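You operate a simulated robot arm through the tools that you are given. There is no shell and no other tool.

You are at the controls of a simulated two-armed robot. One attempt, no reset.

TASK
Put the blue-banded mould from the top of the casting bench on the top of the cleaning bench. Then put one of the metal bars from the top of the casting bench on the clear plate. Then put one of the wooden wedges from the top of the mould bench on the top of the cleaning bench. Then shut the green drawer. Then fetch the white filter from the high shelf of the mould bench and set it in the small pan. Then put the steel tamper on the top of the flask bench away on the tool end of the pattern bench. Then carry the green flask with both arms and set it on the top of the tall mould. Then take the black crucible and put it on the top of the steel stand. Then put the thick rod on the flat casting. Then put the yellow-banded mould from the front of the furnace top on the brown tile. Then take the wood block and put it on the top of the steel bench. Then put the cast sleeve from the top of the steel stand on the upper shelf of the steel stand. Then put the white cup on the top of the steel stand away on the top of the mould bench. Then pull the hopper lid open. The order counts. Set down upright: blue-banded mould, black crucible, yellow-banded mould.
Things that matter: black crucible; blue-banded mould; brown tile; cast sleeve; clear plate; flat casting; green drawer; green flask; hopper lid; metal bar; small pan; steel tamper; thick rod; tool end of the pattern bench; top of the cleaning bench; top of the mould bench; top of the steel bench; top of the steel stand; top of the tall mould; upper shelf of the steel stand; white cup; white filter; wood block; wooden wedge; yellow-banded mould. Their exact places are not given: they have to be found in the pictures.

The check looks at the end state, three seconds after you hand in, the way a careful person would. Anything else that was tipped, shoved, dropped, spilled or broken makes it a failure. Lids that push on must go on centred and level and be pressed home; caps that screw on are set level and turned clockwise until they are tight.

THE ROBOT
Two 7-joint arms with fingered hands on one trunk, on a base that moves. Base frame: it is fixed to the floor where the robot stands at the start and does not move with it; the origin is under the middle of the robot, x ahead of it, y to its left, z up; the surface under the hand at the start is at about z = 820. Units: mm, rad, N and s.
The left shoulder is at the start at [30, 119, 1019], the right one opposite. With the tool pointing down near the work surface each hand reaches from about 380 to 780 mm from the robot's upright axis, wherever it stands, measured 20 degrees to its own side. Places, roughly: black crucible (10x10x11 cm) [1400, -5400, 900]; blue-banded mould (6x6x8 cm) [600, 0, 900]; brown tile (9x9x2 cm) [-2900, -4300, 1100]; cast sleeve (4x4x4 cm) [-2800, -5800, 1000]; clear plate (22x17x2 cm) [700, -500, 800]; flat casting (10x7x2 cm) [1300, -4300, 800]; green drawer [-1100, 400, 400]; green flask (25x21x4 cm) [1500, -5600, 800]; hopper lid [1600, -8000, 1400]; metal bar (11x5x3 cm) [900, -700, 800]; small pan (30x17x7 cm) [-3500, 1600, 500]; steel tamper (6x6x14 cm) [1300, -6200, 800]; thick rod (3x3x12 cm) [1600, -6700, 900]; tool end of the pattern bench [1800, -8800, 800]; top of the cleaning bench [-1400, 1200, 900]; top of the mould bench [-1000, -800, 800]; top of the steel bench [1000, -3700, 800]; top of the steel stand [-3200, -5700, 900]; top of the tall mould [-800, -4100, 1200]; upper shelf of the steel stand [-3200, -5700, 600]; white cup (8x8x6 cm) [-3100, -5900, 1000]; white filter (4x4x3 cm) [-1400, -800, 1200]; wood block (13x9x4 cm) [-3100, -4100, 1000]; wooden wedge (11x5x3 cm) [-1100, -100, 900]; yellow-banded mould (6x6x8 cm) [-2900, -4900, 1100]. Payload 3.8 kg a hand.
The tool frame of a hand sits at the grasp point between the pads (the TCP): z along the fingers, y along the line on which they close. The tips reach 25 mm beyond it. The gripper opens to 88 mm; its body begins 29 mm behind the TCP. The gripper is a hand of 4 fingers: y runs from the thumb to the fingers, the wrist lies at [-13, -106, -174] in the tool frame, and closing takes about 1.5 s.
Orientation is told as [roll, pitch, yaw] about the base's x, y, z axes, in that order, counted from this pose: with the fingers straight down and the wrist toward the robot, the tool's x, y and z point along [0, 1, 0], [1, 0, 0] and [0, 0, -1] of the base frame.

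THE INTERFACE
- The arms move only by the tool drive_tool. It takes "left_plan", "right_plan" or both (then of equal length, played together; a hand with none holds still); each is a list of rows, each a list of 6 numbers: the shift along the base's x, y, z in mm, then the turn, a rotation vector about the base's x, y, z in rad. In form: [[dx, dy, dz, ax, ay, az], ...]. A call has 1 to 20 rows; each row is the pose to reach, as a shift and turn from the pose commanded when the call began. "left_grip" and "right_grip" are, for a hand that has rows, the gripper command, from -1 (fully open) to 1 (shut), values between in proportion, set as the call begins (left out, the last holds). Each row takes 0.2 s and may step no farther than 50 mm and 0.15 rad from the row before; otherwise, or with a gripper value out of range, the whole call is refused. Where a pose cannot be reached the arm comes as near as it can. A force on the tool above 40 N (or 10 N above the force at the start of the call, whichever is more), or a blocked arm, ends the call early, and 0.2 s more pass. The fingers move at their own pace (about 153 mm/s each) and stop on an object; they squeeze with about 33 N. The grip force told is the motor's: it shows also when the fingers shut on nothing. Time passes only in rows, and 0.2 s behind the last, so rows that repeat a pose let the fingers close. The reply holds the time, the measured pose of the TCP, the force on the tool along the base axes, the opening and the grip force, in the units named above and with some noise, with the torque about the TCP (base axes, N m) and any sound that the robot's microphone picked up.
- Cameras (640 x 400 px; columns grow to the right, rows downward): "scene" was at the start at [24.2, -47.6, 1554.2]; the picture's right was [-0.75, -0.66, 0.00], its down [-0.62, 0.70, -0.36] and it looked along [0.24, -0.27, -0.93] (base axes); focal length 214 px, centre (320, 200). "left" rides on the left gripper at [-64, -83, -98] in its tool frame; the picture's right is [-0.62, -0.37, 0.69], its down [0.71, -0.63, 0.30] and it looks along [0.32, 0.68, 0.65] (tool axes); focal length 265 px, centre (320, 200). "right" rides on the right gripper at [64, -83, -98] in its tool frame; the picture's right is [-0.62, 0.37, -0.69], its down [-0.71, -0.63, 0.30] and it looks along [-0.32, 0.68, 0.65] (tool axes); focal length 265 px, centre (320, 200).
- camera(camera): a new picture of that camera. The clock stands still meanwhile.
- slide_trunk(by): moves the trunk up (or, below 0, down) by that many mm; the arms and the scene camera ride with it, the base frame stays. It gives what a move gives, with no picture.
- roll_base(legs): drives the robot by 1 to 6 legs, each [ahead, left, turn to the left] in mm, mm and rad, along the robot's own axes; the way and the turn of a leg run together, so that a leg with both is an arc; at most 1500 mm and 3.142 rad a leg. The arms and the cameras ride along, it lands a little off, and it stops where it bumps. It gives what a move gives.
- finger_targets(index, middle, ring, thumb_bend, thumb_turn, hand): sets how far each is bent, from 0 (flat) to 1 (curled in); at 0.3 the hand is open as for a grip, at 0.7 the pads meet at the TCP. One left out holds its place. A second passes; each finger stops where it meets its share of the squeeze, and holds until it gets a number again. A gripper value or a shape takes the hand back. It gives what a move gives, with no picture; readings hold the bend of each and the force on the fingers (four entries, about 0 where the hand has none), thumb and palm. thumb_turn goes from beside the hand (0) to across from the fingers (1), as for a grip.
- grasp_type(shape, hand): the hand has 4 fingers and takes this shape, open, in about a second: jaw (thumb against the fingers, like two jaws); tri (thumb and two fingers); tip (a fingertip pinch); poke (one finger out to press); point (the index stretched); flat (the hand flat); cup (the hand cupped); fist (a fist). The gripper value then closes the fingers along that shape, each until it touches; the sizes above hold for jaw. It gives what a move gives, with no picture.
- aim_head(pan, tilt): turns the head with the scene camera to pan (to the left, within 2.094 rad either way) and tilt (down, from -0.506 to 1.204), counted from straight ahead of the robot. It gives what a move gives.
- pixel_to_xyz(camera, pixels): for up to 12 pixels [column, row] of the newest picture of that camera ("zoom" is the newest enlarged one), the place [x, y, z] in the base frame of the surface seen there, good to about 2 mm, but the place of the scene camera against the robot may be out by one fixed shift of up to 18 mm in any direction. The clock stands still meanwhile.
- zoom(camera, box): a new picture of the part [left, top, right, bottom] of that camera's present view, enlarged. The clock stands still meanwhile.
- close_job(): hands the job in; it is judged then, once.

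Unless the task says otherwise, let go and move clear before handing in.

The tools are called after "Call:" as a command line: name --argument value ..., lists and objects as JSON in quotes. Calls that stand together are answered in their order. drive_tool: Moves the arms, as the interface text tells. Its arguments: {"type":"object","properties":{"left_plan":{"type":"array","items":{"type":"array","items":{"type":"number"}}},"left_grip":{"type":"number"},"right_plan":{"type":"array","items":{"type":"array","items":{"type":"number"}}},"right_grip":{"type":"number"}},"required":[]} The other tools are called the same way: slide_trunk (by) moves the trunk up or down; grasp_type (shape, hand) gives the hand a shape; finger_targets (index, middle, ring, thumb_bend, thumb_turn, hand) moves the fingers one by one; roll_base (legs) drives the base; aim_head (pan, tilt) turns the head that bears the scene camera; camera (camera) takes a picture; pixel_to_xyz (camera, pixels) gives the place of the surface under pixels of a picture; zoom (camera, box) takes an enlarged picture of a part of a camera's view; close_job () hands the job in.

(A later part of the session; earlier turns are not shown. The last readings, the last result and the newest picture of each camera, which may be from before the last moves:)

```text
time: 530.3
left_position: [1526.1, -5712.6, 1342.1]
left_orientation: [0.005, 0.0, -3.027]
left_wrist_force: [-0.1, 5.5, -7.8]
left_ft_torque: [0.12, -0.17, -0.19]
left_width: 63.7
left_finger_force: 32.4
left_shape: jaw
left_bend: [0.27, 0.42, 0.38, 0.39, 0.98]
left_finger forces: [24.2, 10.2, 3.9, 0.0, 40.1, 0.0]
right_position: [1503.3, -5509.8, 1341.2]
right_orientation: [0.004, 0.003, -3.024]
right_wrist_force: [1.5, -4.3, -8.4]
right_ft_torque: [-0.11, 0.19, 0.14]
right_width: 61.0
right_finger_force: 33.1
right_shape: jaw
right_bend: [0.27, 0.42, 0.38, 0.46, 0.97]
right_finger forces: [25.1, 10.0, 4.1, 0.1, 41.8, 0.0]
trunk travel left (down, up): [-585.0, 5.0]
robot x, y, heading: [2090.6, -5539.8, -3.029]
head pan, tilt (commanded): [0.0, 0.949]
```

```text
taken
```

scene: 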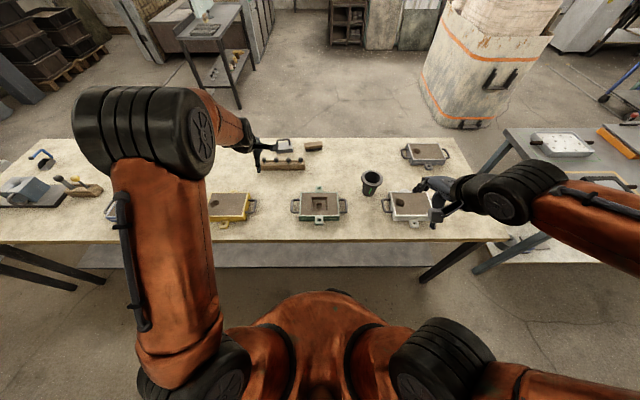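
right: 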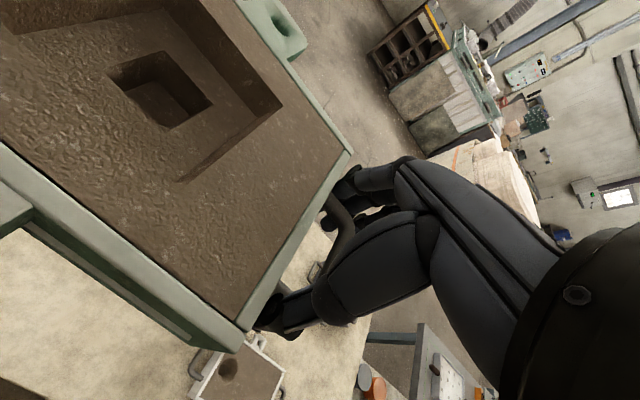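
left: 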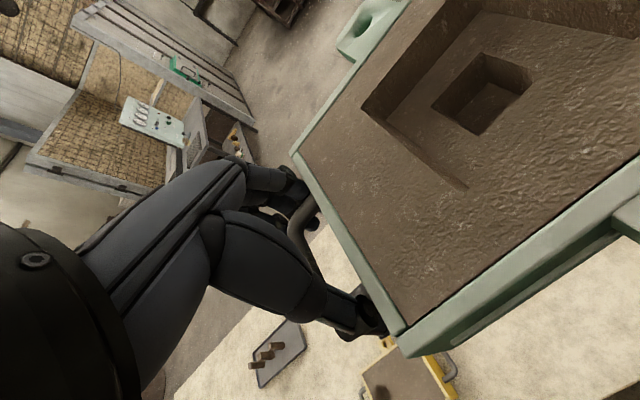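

Level and secure. Driving back north along the wall aisle and around the steel bench.

Call:
roll_base --legs '[[0, -1080, 0], [0, -1070, 0]]'

Call:
roll_base --legs '[[247, -1105, 0], [700, 0, 0], [650, 0, 0]]'

Call:
aim_head --pan 0.6 --tilt 0.4

Call:
camera --camera "scene"

```text
time: 541.1
left_position: [1280.7, -3542.1, 1343.1]
left_orientation: [0.005, 0.0, -3.034]
left_wrist_force: [-0.3, 4.5, -7.6]
left_ft_torque: [0.09, -0.14, -0.2]
left_width: 63.6
left_finger_force: 32.9
left_shape: jaw
left_bend: [0.27, 0.42, 0.38, 0.39, 0.98]
left_finger forces: [24.1, 10.1, 4.0, 0.0, 40.0, 0.1]
right_position: [1261.1, -3339.2, 1340.8]
right_orientation: [0.005, 0.001, -3.033]
right_wrist_force: [-0.6, -3.2, -6.2]
right_ft_torque: [-0.06, 0.17, 0.12]
right_width: 61.0
right_finger_force: 32.9
right_shape: jaw
right_bend: [0.27, 0.42, 0.38, 0.46, 0.97]
right_finger forces: [25.2, 10.0, 4.3, 0.0, 41.8, 0.1]
trunk travel left (down, up): [-585.0, 5.0]
robot x, y, heading: [1849.4, -3369.6, -3.029]
head pan, tilt (commanded): [0.0, 0.949]
```

```text
time: 553.6
left_position: [-428.4, -2610.5, 1342.5]
left_orientation: [0.006, -0.001, -3.033]
left_wrist_force: [0.1, 3.2, -6.7]
left_ft_torque: [0.09, -0.11, -0.11]
left_width: 63.4
left_finger_force: 32.9
left_shape: jaw
left_bend: [0.27, 0.42, 0.38, 0.39, 0.98]
left_finger forces: [24.3, 10.3, 4.2, 0.0, 40.2, 0.0]
right_position: [-448.3, -2407.8, 1341.0]
right_orientation: [0.004, 0.002, -3.029]
right_wrist_force: [-0.5, -3.1, -7.3]
right_ft_torque: [-0.07, 0.18, 0.14]
right_width: 60.5
right_finger_force: 33.0
right_shape: jaw
right_bend: [0.27, 0.42, 0.38, 0.46, 0.97]
right_finger forces: [25.1, 10.2, 4.4, 0.1, 41.6, 0.0]
trunk travel left (down, up): [-585.0, 5.0]
robot x, y, heading: [136.8, -2437.7, -3.031]
head pan, tilt (commanded): [0.0, 0.949]
```

```text
time: 554.6
left_position: [-429.1, -2609.2, 1342.2]
left_orientation: [0.006, 0.001, -3.032]
left_wrist_force: [-0.1, 2.2, -6.4]
left_ft_torque: [0.01, -0.09, -0.13]
left_width: 63.5
left_finger_force: 33.5
left_shape: jaw
left_bend: [0.27, 0.42, 0.38, 0.39, 0.98]
left_finger forces: [24.2, 10.3, 4.5, 0.0, 40.3, 0.0]
right_position: [-448.7, -2407.7, 1340.6]
right_orientation: [0.004, 0.002, -3.031]
right_wrist_force: [-0.4, -2.0, -6.7]
right_ft_torque: [-0.06, 0.17, 0.09]
right_width: 60.6
right_finger_force: 32.6
right_shape: jaw
right_bend: [0.27, 0.42, 0.38, 0.46, 0.97]
right_finger forces: [25.2, 10.1, 4.7, 0.0, 41.7, 0.0]
trunk travel left (down, up): [-585.0, 5.0]
robot x, y, heading: [136.8, -2441.3, -3.031]
head pan, tilt (commanded): [0.6, 0.4]
```

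```text
taken
```

scene: 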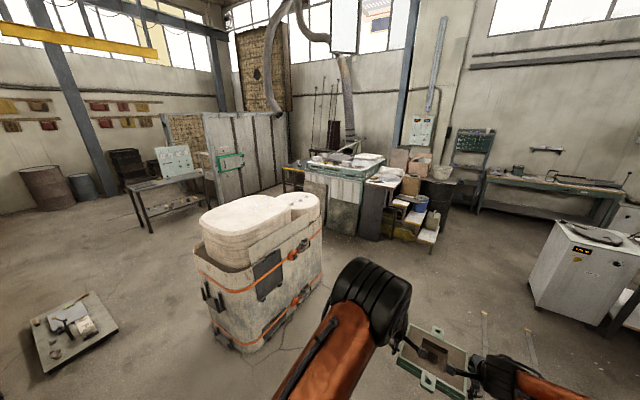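

The tall mould: its white top slab at (245,213). Measuring its top and extents.

Call:
pixel_to_xyz --camera "scene" --pixels '[[245, 210], [215, 215], [280, 205], [235, 232], [300, 200], [310, 205], [205, 225], [250, 265], [215, 330], [245, 350], [310, 290], [265, 200]]'

Call:
zoom --camera "scene" --box '[180, 170, 350, 290]'

```text
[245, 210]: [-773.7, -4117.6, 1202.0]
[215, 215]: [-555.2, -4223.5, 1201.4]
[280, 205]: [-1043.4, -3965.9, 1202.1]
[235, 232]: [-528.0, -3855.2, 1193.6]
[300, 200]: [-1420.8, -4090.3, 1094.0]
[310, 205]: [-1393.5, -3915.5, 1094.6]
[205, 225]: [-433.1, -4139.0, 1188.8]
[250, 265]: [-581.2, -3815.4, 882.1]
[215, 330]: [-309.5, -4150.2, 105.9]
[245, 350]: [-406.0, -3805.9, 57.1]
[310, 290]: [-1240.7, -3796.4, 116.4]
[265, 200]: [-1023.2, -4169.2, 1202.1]
```

```text
3.33 times, centred on (265, 230) of scene
```

zoom: 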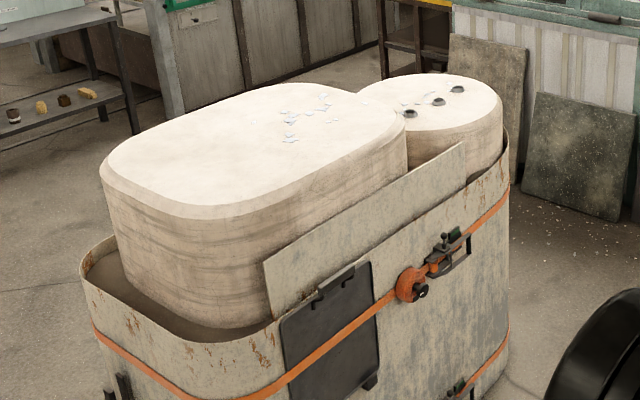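

The slab top is z≈1191 (arm frame), x≈-430…-1080, y≈-3855…-4330. I'll approach from its east side with the same heading.

Call:
roll_base --legs '[[170, 845, 0], [120, 720, 0]]'

Call:
aim_head --pan 0.0 --tilt 0.8

Call:
camera --camera "scene"

```text
time: 562.8
left_position: [-549.9, -4206.0, 1342.2]
left_orientation: [0.008, 0.0, -3.03]
left_wrist_force: [-0.1, 2.2, -6.2]
left_ft_torque: [0.05, -0.13, -0.08]
left_width: 63.3
left_finger_force: 33.3
left_shape: jaw
left_bend: [0.27, 0.42, 0.38, 0.39, 0.98]
left_finger forces: [24.3, 10.3, 4.5, 0.1, 40.1, 0.0]
right_position: [-570.6, -4001.8, 1339.8]
right_orientation: [0.006, 0.001, -3.03]
right_wrist_force: [0.5, -2.3, -7.2]
right_ft_torque: [-0.06, 0.17, 0.15]
right_width: 60.3
right_finger_force: 33.4
right_shape: jaw
right_bend: [0.27, 0.42, 0.39, 0.46, 0.97]
right_finger forces: [25.1, 10.1, 4.8, 0.0, 41.7, 0.0]
trunk travel left (down, up): [-585.0, 5.0]
robot x, y, heading: [19.8, -4034.0, -3.031]
head pan, tilt (commanded): [0.6, 0.4]
```

```text
time: 563.8
left_position: [-550.3, -4207.3, 1342.3]
left_orientation: [0.004, -0.001, -3.03]
left_wrist_force: [-0.5, 1.0, -6.4]
left_ft_torque: [0.1, -0.08, -0.11]
left_width: 63.4
left_finger_force: 33.3
left_shape: jaw
left_bend: [0.27, 0.42, 0.39, 0.39, 0.98]
left_finger forces: [24.1, 10.3, 4.9, 0.0, 40.2, 0.0]
right_position: [-571.1, -4003.3, 1340.6]
right_orientation: [0.005, 0.003, -3.027]
right_wrist_force: [-0.1, -1.6, -6.8]
right_ft_torque: [-0.05, 0.16, 0.09]
right_width: 60.5
right_finger_force: 33.2
right_shape: jaw
right_bend: [0.27, 0.42, 0.39, 0.46, 0.97]
right_finger forces: [25.2, 10.1, 4.9, 0.0, 41.7, 0.0]
trunk travel left (down, up): [-585.0, 5.0]
robot x, y, heading: [17.8, -4032.6, -3.029]
head pan, tilt (commanded): [0.0, 0.799]
```

```text
taken
```

scene: 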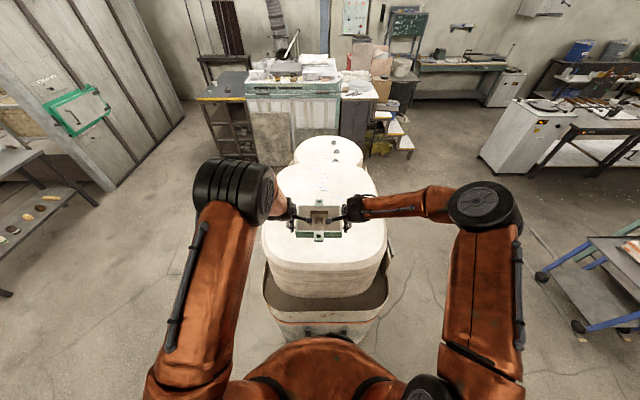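

The flask is above the slab. Measuring slab edges for centring.

Call:
pixel_to_xyz --camera "scene" --pixels '[[268, 235], [382, 222], [325, 258], [300, 262], [355, 255], [270, 190], [372, 185], [325, 170], [325, 245]]'

Call:
zoom --camera "scene" --box '[240, 140, 400, 300]'

```text
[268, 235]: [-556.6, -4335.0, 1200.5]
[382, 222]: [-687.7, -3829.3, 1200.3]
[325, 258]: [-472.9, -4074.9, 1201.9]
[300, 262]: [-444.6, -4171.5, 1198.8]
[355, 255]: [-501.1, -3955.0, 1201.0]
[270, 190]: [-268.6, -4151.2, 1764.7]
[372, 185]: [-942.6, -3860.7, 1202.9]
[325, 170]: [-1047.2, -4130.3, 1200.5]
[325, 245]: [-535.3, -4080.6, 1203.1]
```

```text
2.50 times, centred on (320, 220) of scene
```

zoom: 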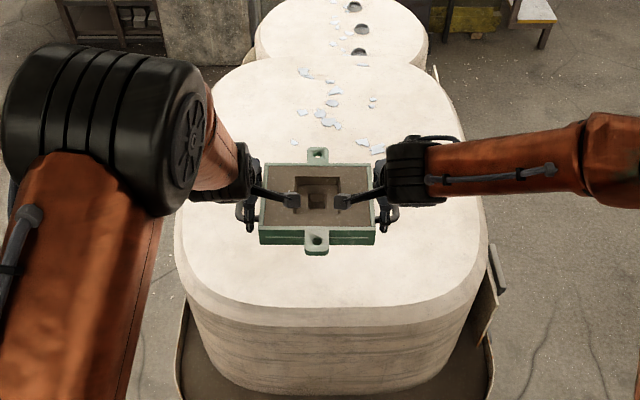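

Call:
pixel_to_xyz --camera "zoom" --pixels '[[377, 149], [362, 142], [295, 142], [328, 122], [320, 300], [250, 285], [400, 280], [190, 230], [480, 200]]'

```text
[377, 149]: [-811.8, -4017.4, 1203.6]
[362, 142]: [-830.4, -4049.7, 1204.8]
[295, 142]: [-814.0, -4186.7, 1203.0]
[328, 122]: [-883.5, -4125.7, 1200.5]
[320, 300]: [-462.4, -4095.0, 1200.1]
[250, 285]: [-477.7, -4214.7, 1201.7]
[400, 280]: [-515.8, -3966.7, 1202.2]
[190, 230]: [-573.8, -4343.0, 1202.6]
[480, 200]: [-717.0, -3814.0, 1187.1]
```

Chips lie beyond x<-810, so the flask fits in front of them. Extending both arms 30 mm, then checking the slab height with a hand camera.

Call:
drive_tool --left_plan '[[-10, -1, 0, 0, 0, 0], [-20, -2, 0, 0, 0, 0], [-30, -3, 0, 0, 0, 0]]' --right_plan '[[-10, -1, 0, 0, 0, 0], [-20, -2, 0, 0, 0, 0], [-30, -3, 0, 0, 0, 0]]'

Call:
camera --camera "left"

Call:
camera --camera "right"

```text
time: 564.5
left_position: [-580.5, -4209.3, 1342.7]
left_orientation: [0.006, 0.001, -3.031]
left_wrist_force: [0.4, 1.9, -6.6]
left_ft_torque: [0.14, -0.13, -0.16]
left_width: 63.1
left_finger_force: 32.9
left_shape: jaw
left_bend: [0.27, 0.42, 0.39, 0.39, 0.98]
left_finger forces: [24.3, 10.3, 4.6, 0.1, 40.3, 0.0]
right_position: [-601.2, -4007.2, 1340.9]
right_orientation: [0.002, 0.004, -3.029]
right_wrist_force: [-0.8, -1.1, -6.6]
right_ft_torque: [-0.05, 0.19, 0.1]
right_width: 60.5
right_finger_force: 33.0
right_shape: jaw
right_bend: [0.27, 0.42, 0.39, 0.46, 0.97]
right_finger forces: [25.3, 10.1, 4.7, 0.1, 41.7, 0.0]
trunk travel left (down, up): [-585.0, 5.0]
robot x, y, heading: [15.6, -4034.4, -3.031]
head pan, tilt (commanded): [0.0, 0.799]
```

```text
taken
```

left: 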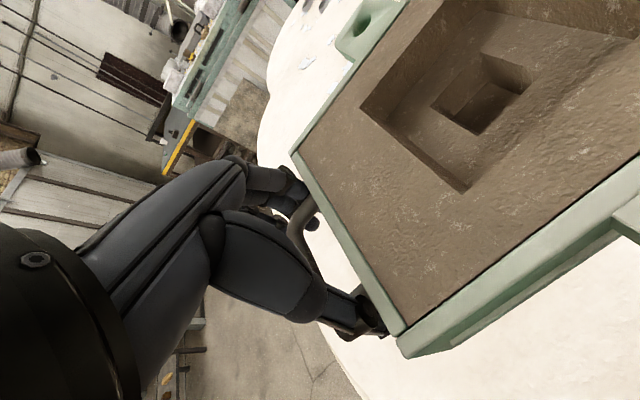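

```text
taken
```

right: 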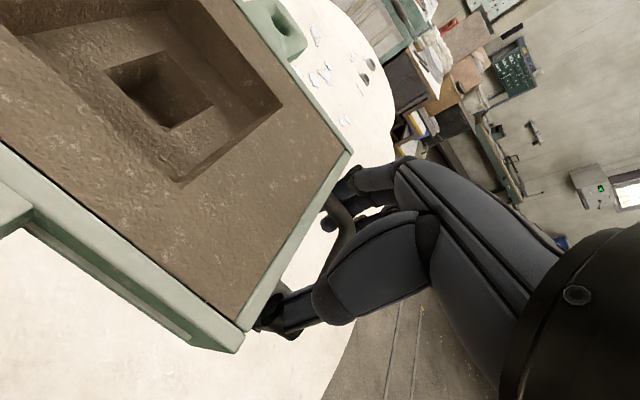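

Call:
pixel_to_xyz --camera "left" --pixels '[[500, 360], [560, 350], [620, 300], [300, 90], [310, 60], [450, 380], [600, 390]]'

Call:
pixel_to_xyz --camera "right" --pixels '[[50, 350], [100, 380], [300, 250], [340, 100], [200, 370], [250, 370], [20, 300]]'

```text
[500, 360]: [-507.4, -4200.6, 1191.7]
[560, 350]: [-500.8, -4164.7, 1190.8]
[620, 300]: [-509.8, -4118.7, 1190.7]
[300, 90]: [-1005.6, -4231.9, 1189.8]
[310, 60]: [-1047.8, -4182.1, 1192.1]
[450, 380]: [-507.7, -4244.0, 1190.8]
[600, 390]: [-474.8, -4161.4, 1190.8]
```

```text
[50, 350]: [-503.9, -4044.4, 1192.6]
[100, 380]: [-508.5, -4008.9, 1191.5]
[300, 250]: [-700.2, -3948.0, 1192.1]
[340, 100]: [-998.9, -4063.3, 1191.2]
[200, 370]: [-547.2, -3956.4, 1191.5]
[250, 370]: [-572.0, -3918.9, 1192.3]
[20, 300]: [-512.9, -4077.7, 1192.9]
```

Slab top z=1191, so TCP target ≈1222. Lowering the trunk 100 mm, then the arms slowly to contact.

Call:
slide_trunk --by -100

Call:
drive_tool --left_plan '[[0, 0, -4, 0, 0, 0], [0, 0, -8, 0, 0, 0], [0, 0, -12, 0, 0, 0], [0, 0, -15, 0, 0, 0]]' --right_plan '[[0, 0, -4, 0, 0, 0], [0, 0, -8, 0, 0, 0], [0, 0, -12, 0, 0, 0], [0, 0, -15, 0, 0, 0]]'

```text
time: 565.9
left_position: [-579.1, -4209.0, 1242.1]
left_orientation: [0.007, -0.001, -3.031]
left_wrist_force: [0.2, 1.5, -6.4]
left_ft_torque: [0.1, -0.14, -0.14]
left_width: 63.3
left_finger_force: 32.9
left_shape: jaw
left_bend: [0.27, 0.42, 0.39, 0.39, 0.98]
left_finger forces: [24.2, 10.4, 4.6, 0.0, 40.3, 0.0]
right_position: [-601.4, -4006.9, 1241.6]
right_orientation: [0.003, 0.002, -3.029]
right_wrist_force: [-0.1, -2.1, -7.0]
right_ft_torque: [-0.09, 0.2, 0.08]
right_width: 60.5
right_finger_force: 32.4
right_shape: jaw
right_bend: [0.27, 0.42, 0.39, 0.46, 0.97]
right_finger forces: [25.3, 10.4, 4.8, 0.0, 41.6, 0.0]
trunk travel left (down, up): [-485.0, 105.0]
robot x, y, heading: [19.1, -4036.9, -3.032]
head pan, tilt (commanded): [0.0, 0.799]
```

```text
time: 566.9
left_position: [-580.6, -4209.8, 1227.6]
left_orientation: [0.004, 0.001, -3.028]
left_wrist_force: [0.1, 2.2, -7.0]
left_ft_torque: [0.06, -0.14, -0.09]
left_width: 63.3
left_finger_force: 32.3
left_shape: jaw
left_bend: [0.27, 0.42, 0.39, 0.39, 0.98]
left_finger forces: [24.3, 10.5, 4.9, 0.0, 40.0, 0.0]
right_position: [-602.9, -4007.8, 1226.7]
right_orientation: [0.004, 0.003, -3.028]
right_wrist_force: [1.6, -0.8, -6.5]
right_ft_torque: [-0.04, 0.18, 0.13]
right_width: 60.4
right_finger_force: 33.0
right_shape: jaw
right_bend: [0.27, 0.42, 0.39, 0.46, 0.97]
right_finger forces: [25.1, 10.2, 4.6, 0.0, 41.9, 0.0]
trunk travel left (down, up): [-485.0, 105.0]
robot x, y, heading: [14.3, -4035.6, -3.024]
head pan, tilt (commanded): [0.0, 0.799]
```

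Call:
drive_tool --left_plan '[[0, 0, -1.5, 0, 0, 0], [0, 0, -3, 0, 0, 0], [0, 0, -4.5, 0, 0, 0]]' --right_plan '[[0, 0, -1.5, 0, 0, 0], [0, 0, -3, 0, 0, 0], [0, 0, -4.5, 0, 0, 0]]'

Call:
drive_tool --left_plan '[[0, 0, -1, 0, 0, 0], [0, 0, -2, 0, 0, 0]]' --right_plan '[[0, 0, -1, 0, 0, 0], [0, 0, -2, 0, 0, 0]]'

```text
time: 567.7
left_position: [-579.3, -4207.8, 1223.4]
left_orientation: [0.004, -0.001, -3.029]
left_wrist_force: [0.9, 1.5, -7.0]
left_ft_torque: [0.09, -0.17, -0.12]
left_width: 63.4
left_finger_force: 33.0
left_shape: jaw
left_bend: [0.27, 0.42, 0.39, 0.39, 0.98]
left_finger forces: [24.1, 10.5, 4.8, 0.0, 40.5, 0.0]
right_position: [-600.8, -4006.9, 1222.9]
right_orientation: [0.003, 0.002, -3.027]
right_wrist_force: [-0.3, -0.6, -6.9]
right_ft_torque: [-0.02, 0.17, 0.08]
right_width: 60.3
right_finger_force: 32.5
right_shape: jaw
right_bend: [0.27, 0.42, 0.39, 0.46, 0.97]
right_finger forces: [25.4, 10.2, 5.0, 0.0, 41.6, 0.0]
trunk travel left (down, up): [-485.0, 105.0]
robot x, y, heading: [21.4, -4030.8, -3.028]
head pan, tilt (commanded): [0.0, 0.799]
```

```text
time: 568.3
left_position: [-580.3, -4209.8, 1221.6]
left_orientation: [0.006, -0.001, -3.029]
left_wrist_force: [0.0, 2.0, -5.6]
left_ft_torque: [0.09, -0.2, -0.15]
left_width: 63.4
left_finger_force: 32.7
left_shape: jaw
left_bend: [0.27, 0.42, 0.39, 0.39, 0.98]
left_finger forces: [24.2, 10.7, 4.6, 0.1, 40.5, 0.0]
right_position: [-599.7, -4006.1, 1220.6]
right_orientation: [0.003, 0.002, -3.025]
right_wrist_force: [-0.6, -1.9, -6.5]
right_ft_torque: [-0.07, 0.1, -0.01]
right_width: 60.3
right_finger_force: 33.3
right_shape: jaw
right_bend: [0.27, 0.42, 0.39, 0.46, 0.97]
right_finger forces: [25.7, 10.4, 5.0, 0.0, 41.4, 0.0]
trunk travel left (down, up): [-485.0, 105.0]
robot x, y, heading: [19.2, -4036.5, -3.028]
head pan, tilt (commanded): [0.0, 0.799]
```

Call:
drive_tool --left_plan '[[0, 0, -1, 0, 0, 0], [0, 0, -2, 0, 0, 0], [0, 0, -3, 0, 0, 0]]' --right_plan '[[0, 0, -1, 0, 0, 0], [0, 0, -2, 0, 0, 0], [0, 0, -3, 0, 0, 0]]'

```text
time: 569.1
left_position: [-578.9, -4208.5, 1219.5]
left_orientation: [0.005, -0.004, -3.03]
left_wrist_force: [-2.3, 0.3, 2.9]
left_ft_torque: [0.15, -0.47, -0.09]
left_width: 62.9
left_finger_force: 33.0
left_shape: jaw
left_bend: [0.27, 0.42, 0.39, 0.39, 0.98]
left_finger forces: [25.1, 11.0, 5.1, 0.0, 39.8, 0.1]
right_position: [-601.3, -4006.7, 1219.3]
right_orientation: [0.005, -0.002, -3.027]
right_wrist_force: [-0.7, -1.3, 2.3]
right_ft_torque: [-0.05, -0.14, 0.11]
right_width: 59.9
right_finger_force: 33.2
right_shape: jaw
right_bend: [0.27, 0.42, 0.39, 0.46, 0.97]
right_finger forces: [25.6, 10.4, 4.8, 0.0, 40.6, 0.1]
trunk travel left (down, up): [-485.0, 105.0]
robot x, y, heading: [16.3, -4033.1, -3.032]
head pan, tilt (commanded): [0.0, 0.799]
```

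The flask rests on the slab (forces turned positive). Opening both hands.

Call:
drive_tool --left_plan '[[0, 0, 1, 0, 0, 0], [0, 0, 1, 0, 0, 0], [0, 0, 1, 0, 0, 0], [0, 0, 1, 0, 0, 0], [0, 0, 1, 0, 0, 0], [0, 0, 1, 0, 0, 0]]' --right_plan '[[0, 0, 1, 0, 0, 0], [0, 0, 1, 0, 0, 0], [0, 0, 1, 0, 0, 0], [0, 0, 1, 0, 0, 0], [0, 0, 1, 0, 0, 0], [0, 0, 1, 0, 0, 0]]' --left_grip -1 --right_grip -1

Call:
camera --camera "left"

Call:
camera --camera "right"

```text
time: 570.5
left_position: [-578.9, -4208.8, 1220.3]
left_orientation: [0.006, -0.002, -3.03]
left_wrist_force: [0.0, 0.7, 0.3]
left_ft_torque: [-0.01, -0.01, 0.01]
left_width: 87.9
left_finger_force: 0.1
left_shape: jaw
left_bend: [0.3, 0.3, 0.3, 0.3, 0.98]
left_finger forces: [0.1, 0.0, 0.1, 0.0, 0.0, 0.0]
right_position: [-600.0, -4006.6, 1219.1]
right_orientation: [0.003, -0.001, -3.028]
right_wrist_force: [-0.4, 0.1, -0.1]
right_ft_torque: [0.03, -0.03, 0.02]
right_width: 87.9
right_finger_force: 0.0
right_shape: jaw
right_bend: [0.3, 0.3, 0.3, 0.3, 0.98]
right_finger forces: [0.3, 0.0, 0.0, 0.0, 0.0, 0.0]
trunk travel left (down, up): [-485.0, 105.0]
robot x, y, heading: [15.7, -4033.8, -3.028]
head pan, tilt (commanded): [0.0, 0.799]
```

```text
taken
```

left: 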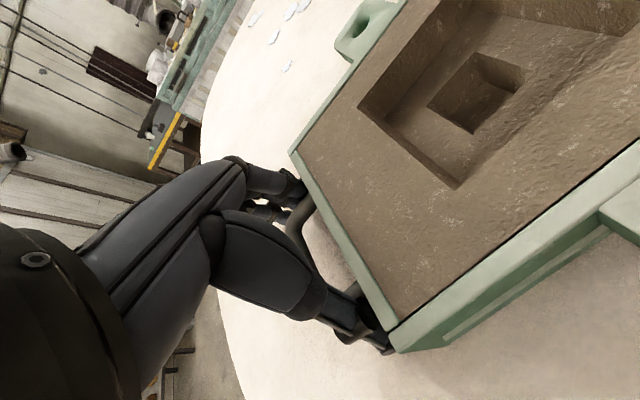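

```text
taken
```

right: 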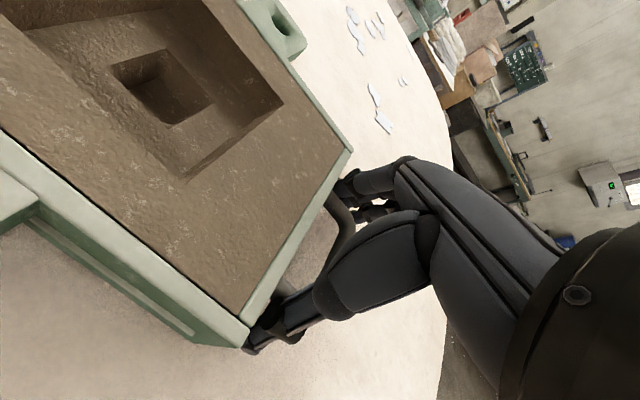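

Both hands are free of the handles. Lifting straight up.

Call:
drive_tool --left_plan '[[-2, 0, 3, 0, 0, 0], [-2, 0, 20, 0, 0, 0], [-2, 0, 55, 0, 0, 0], [-2, 0, 100, 0, 0, 0], [-2, 0, 140, 0, 0, 0]]' --right_plan '[[-3, 0, 3, 0, 0, 0], [-3, 0, 20, 0, 0, 0], [-3, 0, 55, 0, 0, 0], [-3, 0, 100, 0, 0, 0], [-3, 0, 140, 0, 0, 0]]'

Call:
zoom --camera "scene" --box '[220, 140, 420, 300]'

```text
time: 571.7
left_position: [-578.2, -4210.9, 1361.8]
left_orientation: [0.006, -0.004, -3.03]
left_wrist_force: [0.8, 0.1, -0.7]
left_ft_torque: [-0.01, 0.01, -0.03]
left_width: 87.8
left_finger_force: 0.1
left_shape: jaw
left_bend: [0.3, 0.3, 0.3, 0.3, 0.98]
left_finger forces: [0.0, 0.0, 0.0, 0.0, 0.1, 0.0]
right_position: [-600.2, -4007.6, 1358.0]
right_orientation: [0.004, 0.001, -3.026]
right_wrist_force: [-0.5, 0.0, 0.3]
right_ft_torque: [-0.01, 0.06, 0.0]
right_width: 87.8
right_finger_force: 0.0
right_shape: jaw
right_bend: [0.3, 0.3, 0.3, 0.3, 0.98]
right_finger forces: [0.1, 0.0, 0.0, 0.1, 0.0, 0.0]
trunk travel left (down, up): [-485.0, 105.0]
robot x, y, heading: [20.0, -4031.9, -3.033]
head pan, tilt (commanded): [0.0, 0.799]
```

```text
2.50 times, centred on (320, 220) of scene
```

zoom: 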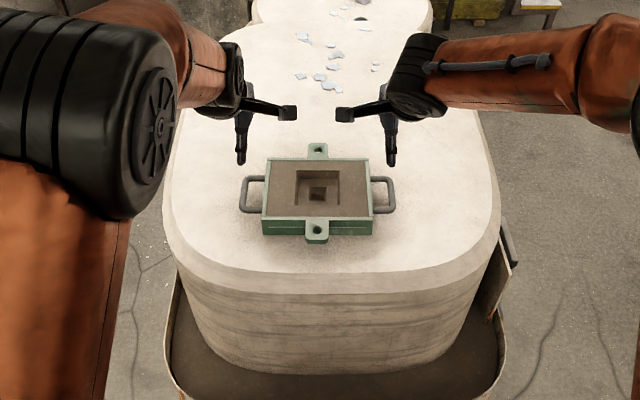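

The flask sits level on the tall mould's top. Next: the black crucible back on the flask bench. Driving the same loop back.

Call:
roll_base --legs '[[-147, -785, 0], [-147, -785, 0], [-1370, 36, 0]]'

Call:
roll_base --legs '[[-255, 1120, 0], [-10, 960, 0], [-10, 940, 0]]'

Call:
aim_head --pan 0.0 --tilt 0.8

Call:
camera --camera "scene"

```text
time: 586.3
left_position: [914.6, -2511.1, 1361.5]
left_orientation: [0.005, -0.001, -3.045]
left_wrist_force: [-0.4, -0.1, -0.7]
left_ft_torque: [-0.01, -0.01, -0.01]
left_width: 87.9
left_finger_force: 0.1
left_shape: jaw
left_bend: [0.3, 0.3, 0.3, 0.3, 0.98]
left_finger forces: [0.1, 0.1, 0.0, 0.0, 0.0, 0.1]
right_position: [894.0, -2305.3, 1358.1]
right_orientation: [0.004, 0.003, -3.044]
right_wrist_force: [-0.9, -0.5, 0.5]
right_ft_torque: [-0.05, 0.02, 0.02]
right_width: 87.8
right_finger_force: 0.1
right_shape: jaw
right_bend: [0.3, 0.3, 0.3, 0.3, 0.98]
right_finger forces: [0.0, 0.0, 0.0, 0.1, 0.0, 0.1]
trunk travel left (down, up): [-485.0, 105.0]
robot x, y, heading: [1514.4, -2343.4, -3.045]
head pan, tilt (commanded): [0.0, 0.799]
```

```text
time: 601.3
left_position: [1488.9, -5486.0, 1360.6]
left_orientation: [0.004, -0.001, -3.041]
left_wrist_force: [0.1, -0.5, -0.2]
left_ft_torque: [0.01, 0.01, 0.0]
left_width: 87.6
left_finger_force: 0.0
left_shape: jaw
left_bend: [0.3, 0.3, 0.3, 0.3, 0.98]
left_finger forces: [0.1, 0.0, 0.1, 0.1, 0.0, 0.0]
right_position: [1467.6, -5280.6, 1357.2]
right_orientation: [0.002, 0.003, -3.039]
right_wrist_force: [0.2, -0.1, -0.9]
right_ft_torque: [-0.02, 0.03, -0.01]
right_width: 87.7
right_finger_force: 0.0
right_shape: jaw
right_bend: [0.3, 0.3, 0.3, 0.3, 0.98]
right_finger forces: [0.0, 0.0, 0.0, 0.0, 0.0, 0.1]
trunk travel left (down, up): [-485.0, 105.0]
robot x, y, heading: [2088.7, -5317.6, -3.038]
head pan, tilt (commanded): [0.0, 0.799]
```

```text
time: 601.9
left_position: [1487.7, -5485.1, 1360.9]
left_orientation: [0.005, 0.001, -3.041]
left_wrist_force: [-1.2, 0.1, -0.1]
left_ft_torque: [-0.03, -0.06, 0.02]
left_width: 88.0
left_finger_force: 0.0
left_shape: jaw
left_bend: [0.3, 0.3, 0.3, 0.3, 0.98]
left_finger forces: [0.1, 0.0, 0.0, 0.0, 0.1, 0.1]
right_position: [1467.3, -5280.8, 1357.8]
right_orientation: [0.003, 0.0, -3.038]
right_wrist_force: [-0.7, -0.9, -0.6]
right_ft_torque: [-0.04, -0.02, 0.01]
right_width: 87.8
right_finger_force: 0.1
right_shape: jaw
right_bend: [0.3, 0.3, 0.3, 0.3, 0.98]
right_finger forces: [0.0, 0.1, 0.1, 0.1, 0.0, 0.0]
trunk travel left (down, up): [-485.0, 105.0]
robot x, y, heading: [2088.4, -5316.8, -3.043]
head pan, tilt (commanded): [0.0, 0.799]
```

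```text
taken
```

scene: 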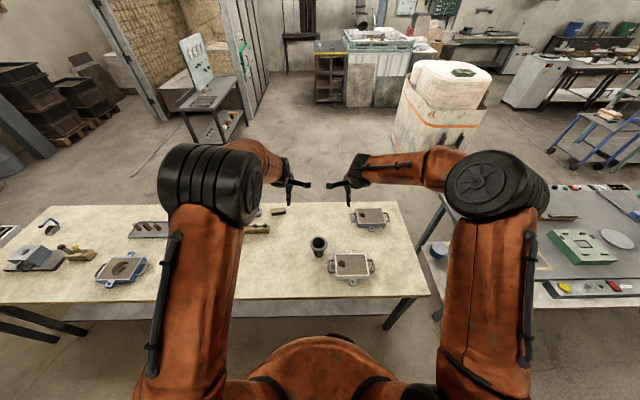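

The crucible is at (318,245). I'll use the left hand: shifting the base right and forward, lowering the trunk.

Call:
roll_base --legs '[[100, -140, 0.015]]'

Call:
slide_trunk --by -280

Call:
camera --camera "left"

Call:
aim_head --pan 0.15 --tilt 0.95

Call:
zoom --camera "scene" --box '[220, 100, 420, 240]'

```text
time: 603.3
left_position: [1375.1, -5372.1, 1361.8]
left_orientation: [0.006, -0.002, -3.022]
left_wrist_force: [-0.1, 0.2, 1.1]
left_ft_torque: [-0.02, 0.01, 0.01]
left_width: 88.1
left_finger_force: 0.1
left_shape: jaw
left_bend: [0.3, 0.3, 0.3, 0.3, 0.98]
left_finger forces: [0.0, 0.0, 0.0, 0.0, 0.0, 0.0]
right_position: [1350.2, -5167.1, 1358.4]
right_orientation: [0.003, 0.002, -3.02]
right_wrist_force: [0.1, -0.3, 0.9]
right_ft_torque: [0.0, 0.0, 0.02]
right_width: 87.9
right_finger_force: 0.0
right_shape: jaw
right_bend: [0.3, 0.3, 0.3, 0.3, 0.98]
right_finger forces: [0.0, 0.0, 0.0, 0.0, 0.0, 0.0]
trunk travel left (down, up): [-485.0, 105.0]
robot x, y, heading: [1969.2, -5188.3, -3.028]
head pan, tilt (commanded): [0.0, 0.799]
```

```text
time: 606.2
left_position: [1374.2, -5370.3, 1081.2]
left_orientation: [0.005, -0.002, -3.023]
left_wrist_force: [-0.8, -0.9, 0.7]
left_ft_torque: [-0.01, 0.02, -0.01]
left_width: 88.1
left_finger_force: 0.0
left_shape: jaw
left_bend: [0.3, 0.3, 0.3, 0.3, 0.98]
left_finger forces: [0.1, 0.0, 0.0, 0.0, 0.0, 0.0]
right_position: [1348.5, -5167.6, 1077.8]
right_orientation: [0.003, 0.0, -3.018]
right_wrist_force: [0.3, 0.0, -1.1]
right_ft_torque: [0.02, 0.01, 0.0]
right_width: 87.4
right_finger_force: 0.1
right_shape: jaw
right_bend: [0.3, 0.3, 0.3, 0.3, 0.98]
right_finger forces: [0.0, 0.0, 0.0, 0.0, 0.0, 0.0]
trunk travel left (down, up): [-205.0, 385.0]
robot x, y, heading: [1970.2, -5186.5, -3.024]
head pan, tilt (commanded): [0.0, 0.799]
```

```text
taken
```

left: 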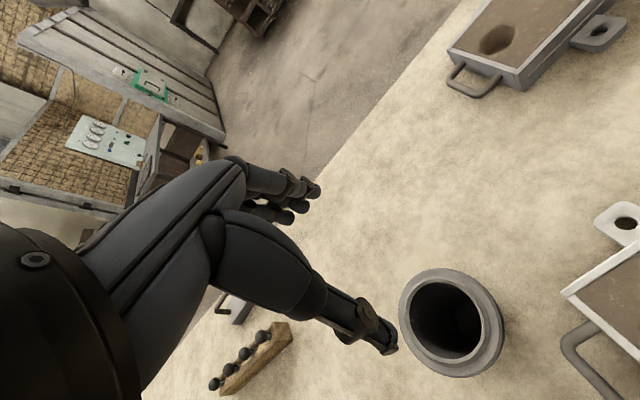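

```text
time: 606.9
left_position: [1372.4, -5371.1, 1082.1]
left_orientation: [0.006, 0.0, -3.023]
left_wrist_force: [-0.4, -0.9, -0.3]
left_ft_torque: [0.0, 0.0, 0.0]
left_width: 87.9
left_finger_force: 0.1
left_shape: jaw
left_bend: [0.3, 0.3, 0.3, 0.3, 0.98]
left_finger forces: [0.0, 0.0, 0.0, 0.0, 0.0, 0.0]
right_position: [1350.3, -5167.2, 1076.8]
right_orientation: [0.003, -0.001, -3.021]
right_wrist_force: [-0.1, -0.3, -0.5]
right_ft_torque: [0.02, 0.03, -0.02]
right_width: 87.8
right_finger_force: 0.1
right_shape: jaw
right_bend: [0.3, 0.3, 0.3, 0.3, 0.98]
right_finger forces: [0.0, 0.1, 0.0, 0.0, 0.1, 0.1]
trunk travel left (down, up): [-205.0, 385.0]
robot x, y, heading: [1968.9, -5192.3, -3.024]
head pan, tilt (commanded): [0.15, 0.949]
```

```text
2.86 times, centred on (320, 170) of scene
```

zoom: 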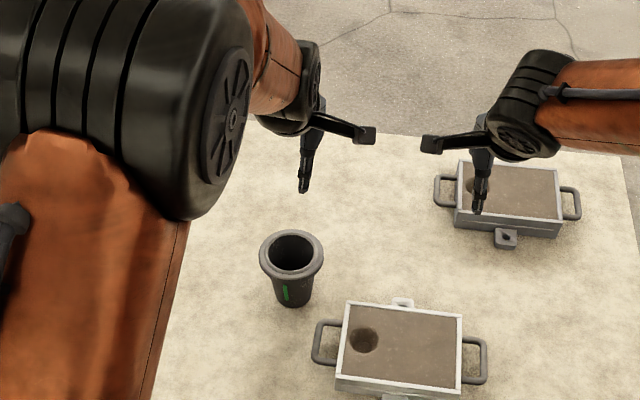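

The crucible has a collar at the rim and a narrower tapered body. Measuring rim and body.

Call:
pixel_to_xyz --camera "left" --pixels '[[404, 310], [498, 322], [450, 274], [455, 372], [413, 315], [481, 325], [445, 286], [450, 357], [440, 330], [404, 340], [430, 366], [490, 360]]'

Call:
pixel_to_xyz --camera "zoom" --pixels '[[291, 240], [263, 255], [320, 258], [291, 275], [275, 292], [308, 292], [293, 300], [291, 262]]'

```text
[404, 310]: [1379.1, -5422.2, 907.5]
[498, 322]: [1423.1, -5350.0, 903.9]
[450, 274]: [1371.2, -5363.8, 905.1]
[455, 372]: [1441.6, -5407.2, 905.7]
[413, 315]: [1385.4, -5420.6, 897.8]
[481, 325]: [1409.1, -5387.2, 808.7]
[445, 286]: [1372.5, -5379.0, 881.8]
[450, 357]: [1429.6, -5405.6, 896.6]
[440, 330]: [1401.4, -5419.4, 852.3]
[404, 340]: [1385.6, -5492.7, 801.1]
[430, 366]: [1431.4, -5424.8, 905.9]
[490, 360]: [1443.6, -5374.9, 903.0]
```

```text
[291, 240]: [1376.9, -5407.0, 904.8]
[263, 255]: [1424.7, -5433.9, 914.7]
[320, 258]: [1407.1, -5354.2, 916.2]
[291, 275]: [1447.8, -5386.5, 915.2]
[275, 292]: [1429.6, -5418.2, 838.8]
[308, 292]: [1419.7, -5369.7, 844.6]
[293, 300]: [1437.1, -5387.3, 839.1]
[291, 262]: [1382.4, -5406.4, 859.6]
```

Rim centre (1405,-5387), outer diameter ≈85, top z≈906 — wider than my normal opening. I'll open the fingers flatter with individual targets.

Call:
finger_targets --hand "left" --index 0.1 --middle 0.1 --ring 0.1 --thumb_bend 0.1 --thumb_turn 1.0

Call:
camera --camera "left"

```text
time: 607.9
left_position: [1372.8, -5371.2, 1080.6]
left_orientation: [0.005, 0.0, -3.024]
left_wrist_force: [0.2, 0.8, 0.4]
left_ft_torque: [0.01, -0.03, 0.04]
left_width: 120.1
left_finger_force: 0.1
left_shape: fingers
left_bend: [0.1, 0.1, 0.1, 0.1, 0.96]
left_finger forces: [0.0, 0.0, 0.0, 0.0, 0.0, 0.0]
right_position: [1349.4, -5165.3, 1077.5]
right_orientation: [0.003, -0.001, -3.02]
right_wrist_force: [-0.4, 0.0, -0.6]
right_ft_torque: [-0.01, -0.04, 0.01]
right_width: 87.8
right_finger_force: 0.1
right_shape: jaw
right_bend: [0.3, 0.3, 0.3, 0.3, 0.98]
right_finger forces: [0.1, 0.0, 0.1, 0.0, 0.0, 0.1]
trunk travel left (down, up): [-205.0, 385.0]
robot x, y, heading: [1970.3, -5192.4, -3.018]
head pan, tilt (commanded): [0.15, 0.949]
```

```text
taken
```

left: 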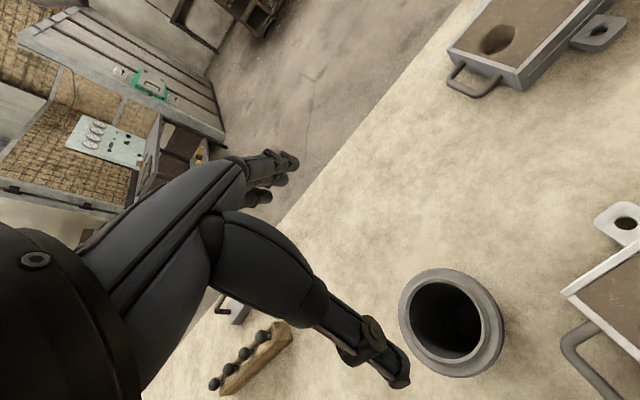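

Opening is now 120 mm. Opening slightly more and moving over the crucible.

Call:
finger_targets --hand "left" --index 0.05 --middle 0.05 --ring 0.05 --thumb_bend 0.05

Call:
drive_tool --left_plan '[[14, -6, -20, 0, 0, 0], [27, -13, -50, 0, 0, 0], [27, -13, -90, 0, 0, 0], [27, -13, -120, 0, 0, 0]]'

Call:
camera --camera "left"

Call:
zoom --camera "scene" --box '[220, 100, 420, 240]'

```text
time: 608.9
left_position: [1373.0, -5370.4, 1080.7]
left_orientation: [0.006, 0.001, -3.023]
left_wrist_force: [0.4, -0.1, -0.4]
left_ft_torque: [0.03, 0.0, 0.02]
left_width: 126.6
left_finger_force: 0.0
left_shape: fingers
left_bend: [0.05, 0.05, 0.05, 0.05, 0.96]
left_finger forces: [0.0, 0.0, 0.0, 0.1, 0.1, 0.0]
right_position: [1349.2, -5165.4, 1076.6]
right_orientation: [0.004, 0.001, -3.022]
right_wrist_force: [0.2, -0.3, -0.2]
right_ft_torque: [0.0, 0.01, -0.01]
right_width: 87.9
right_finger_force: 0.1
right_shape: jaw
right_bend: [0.3, 0.3, 0.3, 0.3, 0.98]
right_finger forces: [0.0, 0.0, 0.0, 0.1, 0.0, 0.0]
trunk travel left (down, up): [-205.0, 385.0]
robot x, y, heading: [1973.4, -5189.1, -3.026]
head pan, tilt (commanded): [0.15, 0.949]
```

```text
time: 609.9
left_position: [1401.4, -5383.3, 960.2]
left_orientation: [0.005, 0.001, -3.024]
left_wrist_force: [-0.2, -0.4, 0.3]
left_ft_torque: [-0.01, 0.0, -0.04]
left_width: 126.3
left_finger_force: 0.0
left_shape: fingers
left_bend: [0.05, 0.05, 0.05, 0.05, 0.96]
left_finger forces: [0.0, 0.0, 0.0, 0.0, 0.0, 0.1]
right_position: [1348.7, -5166.6, 1078.1]
right_orientation: [0.004, 0.001, -3.021]
right_wrist_force: [0.6, 0.0, -0.4]
right_ft_torque: [0.01, 0.0, -0.01]
right_width: 87.9
right_finger_force: 0.1
right_shape: jaw
right_bend: [0.3, 0.3, 0.3, 0.3, 0.98]
right_finger forces: [0.0, 0.0, 0.0, 0.1, 0.0, 0.0]
trunk travel left (down, up): [-205.0, 385.0]
robot x, y, heading: [1971.3, -5189.5, -3.024]
head pan, tilt (commanded): [0.15, 0.949]
```

```text
taken
```

left: 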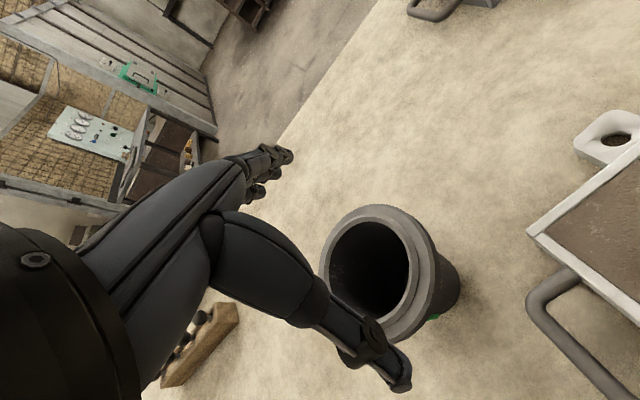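

```text
2.86 times, centred on (320, 170) of scene
```

zoom: 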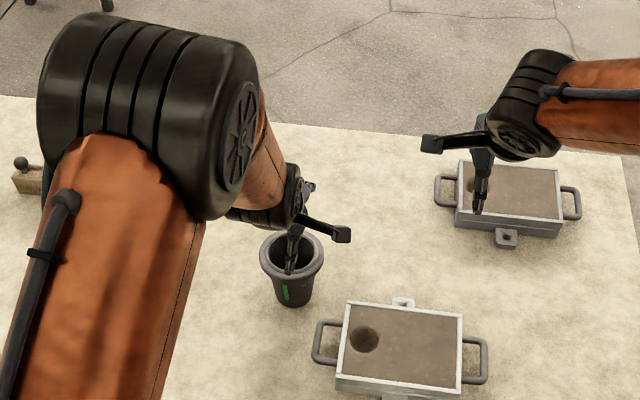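

The rim centre (372,270) is on the predicted axis. Descending slowly to TCP z≈887.

Call:
drive_tool --left_plan '[[0, 0, -20, 0, 0, 0], [0, 0, -35, 0, 0, 0], [0, 0, -48, 0, 0, 0]]'

Call:
camera --camera "left"

```text
time: 610.7
left_position: [1400.3, -5383.2, 913.3]
left_orientation: [0.006, -0.001, -3.023]
left_wrist_force: [0.2, 1.0, -0.2]
left_ft_torque: [0.01, -0.01, 0.0]
left_width: 126.5
left_finger_force: 0.1
left_shape: fingers
left_bend: [0.05, 0.05, 0.05, 0.05, 0.96]
left_finger forces: [0.0, 0.1, 0.0, 0.1, 0.0, 0.1]
right_position: [1349.0, -5166.5, 1076.9]
right_orientation: [0.004, 0.0, -3.021]
right_wrist_force: [0.8, -0.9, -0.2]
right_ft_torque: [-0.02, 0.01, 0.03]
right_width: 87.8
right_finger_force: 0.1
right_shape: jaw
right_bend: [0.3, 0.3, 0.3, 0.3, 0.98]
right_finger forces: [0.1, 0.0, 0.1, 0.0, 0.1, 0.1]
trunk travel left (down, up): [-205.0, 385.0]
robot x, y, heading: [1966.2, -5195.2, -3.021]
head pan, tilt (commanded): [0.15, 0.949]
```

```text
taken
```

left: 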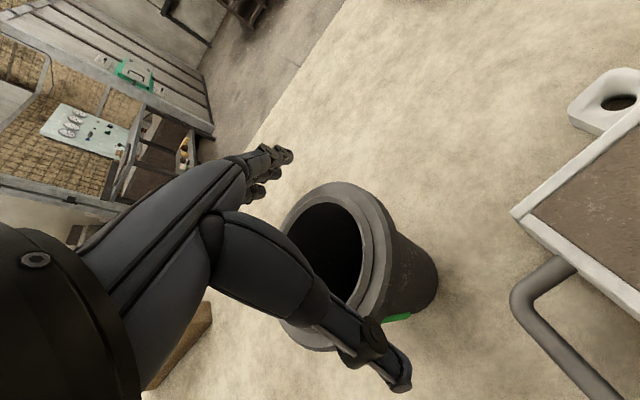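

Clear so far. Continuing in small steps, watching finger forces.

Call:
drive_tool --left_plan '[[0, 0, -6, 0, 0, 0], [0, 0, -12, 0, 0, 0], [0, 0, -18, 0, 0, 0]]'

Call:
drive_tool --left_plan '[[0, 0, -4, 0, 0, 0], [0, 0, -8, 0, 0, 0]]'

Call:
camera --camera "left"

```text
time: 611.5
left_position: [1400.0, -5382.2, 896.3]
left_orientation: [0.005, -0.003, -3.023]
left_wrist_force: [1.2, -0.6, 6.3]
left_ft_torque: [0.05, -0.25, 0.03]
left_width: 127.6
left_finger_force: 2.5
left_shape: fingers
left_bend: [0.05, 0.05, 0.05, 0.02, 0.95]
left_finger forces: [0.0, 0.0, 0.1, 0.0, 4.9, 0.1]
right_position: [1350.0, -5165.8, 1078.1]
right_orientation: [0.003, 0.0, -3.023]
right_wrist_force: [0.1, -0.1, 0.9]
right_ft_torque: [-0.03, 0.01, -0.02]
right_width: 87.8
right_finger_force: 0.0
right_shape: jaw
right_bend: [0.3, 0.3, 0.3, 0.3, 0.98]
right_finger forces: [0.0, 0.1, 0.0, 0.0, 0.0, 0.0]
trunk travel left (down, up): [-205.0, 385.0]
robot x, y, heading: [1968.7, -5195.4, -3.024]
head pan, tilt (commanded): [0.15, 0.949]
```

```text
time: 612.1
left_position: [1400.5, -5382.7, 890.6]
left_orientation: [0.005, -0.008, -3.023]
left_wrist_force: [6.3, 2.8, 20.1]
left_ft_torque: [0.1, -0.75, 0.07]
left_width: 128.9
left_finger_force: 8.0
left_shape: fingers
left_bend: [0.05, 0.05, 0.05, 0.0, 0.95]
left_finger forces: [0.1, 0.0, 0.0, 0.0, 16.4, 0.0]
right_position: [1352.3, -5166.5, 1079.1]
right_orientation: [0.002, -0.001, -3.021]
right_wrist_force: [-0.4, -0.8, -0.4]
right_ft_torque: [0.02, 0.02, 0.01]
right_width: 88.0
right_finger_force: 0.1
right_shape: jaw
right_bend: [0.3, 0.3, 0.3, 0.3, 0.98]
right_finger forces: [0.0, 0.0, 0.0, 0.0, 0.0, 0.0]
trunk travel left (down, up): [-205.0, 385.0]
robot x, y, heading: [1966.5, -5192.0, -3.022]
head pan, tilt (commanded): [0.15, 0.949]
```

```text
taken
```

left: 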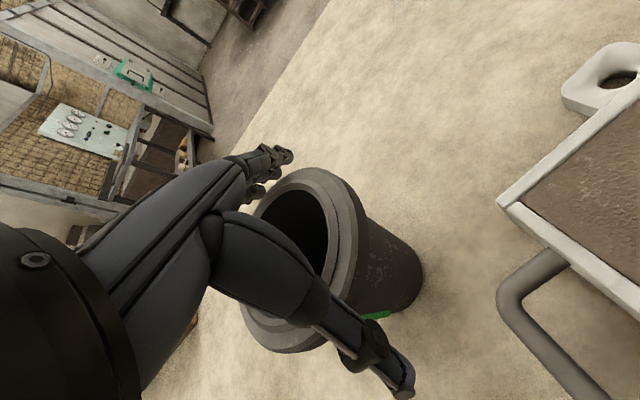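

The thumb presses the near rim (16 N). Raising, shifting 10 mm toward me, and trying again.

Call:
drive_tool --left_plan '[[0, 0, 10, 0, 0, 0], [0, 0, 25, 0, 0, 0], [10, 1, 25, 0, 0, 0], [10, 1, 12, 0, 0, 0], [10, 1, 6, 0, 0, 0]]'

Call:
drive_tool --left_plan '[[0, 0, -3, 0, 0, 0], [0, 0, -6, 0, 0, 0]]'

```text
time: 613.3
left_position: [1410.1, -5382.5, 891.6]
left_orientation: [0.005, -0.002, -3.024]
left_wrist_force: [0.3, 1.1, 0.4]
left_ft_torque: [-0.01, 0.0, -0.02]
left_width: 126.7
left_finger_force: 0.0
left_shape: fingers
left_bend: [0.05, 0.05, 0.05, 0.05, 0.95]
left_finger forces: [0.0, 0.0, 0.0, 0.0, 0.1, 0.0]
right_position: [1348.8, -5165.8, 1078.4]
right_orientation: [0.004, 0.0, -3.022]
right_wrist_force: [-0.3, 0.3, -0.3]
right_ft_torque: [0.02, 0.05, 0.01]
right_width: 88.0
right_finger_force: 0.0
right_shape: jaw
right_bend: [0.3, 0.3, 0.3, 0.3, 0.98]
right_finger forces: [0.0, 0.1, 0.0, 0.1, 0.0, 0.0]
trunk travel left (down, up): [-205.0, 385.0]
robot x, y, heading: [1969.3, -5191.6, -3.023]
head pan, tilt (commanded): [0.15, 0.949]
```

```text
time: 613.9
left_position: [1409.1, -5382.3, 887.0]
left_orientation: [0.006, -0.002, -3.021]
left_wrist_force: [-0.7, 0.3, 1.3]
left_ft_torque: [0.03, 0.05, 0.03]
left_width: 127.2
left_finger_force: 0.4
left_shape: fingers
left_bend: [0.05, 0.05, 0.05, 0.05, 0.95]
left_finger forces: [1.0, 0.0, 0.0, 0.0, 0.0, 0.0]
right_position: [1349.4, -5165.5, 1077.1]
right_orientation: [0.004, 0.0, -3.022]
right_wrist_force: [-0.2, -0.3, 0.7]
right_ft_torque: [0.02, -0.01, -0.01]
right_width: 88.0
right_finger_force: 0.1
right_shape: jaw
right_bend: [0.3, 0.3, 0.3, 0.3, 0.98]
right_finger forces: [0.1, 0.0, 0.1, 0.0, 0.0, 0.0]
trunk travel left (down, up): [-205.0, 385.0]
robot x, y, heading: [1969.5, -5192.2, -3.022]
head pan, tilt (commanded): [0.15, 0.949]
```

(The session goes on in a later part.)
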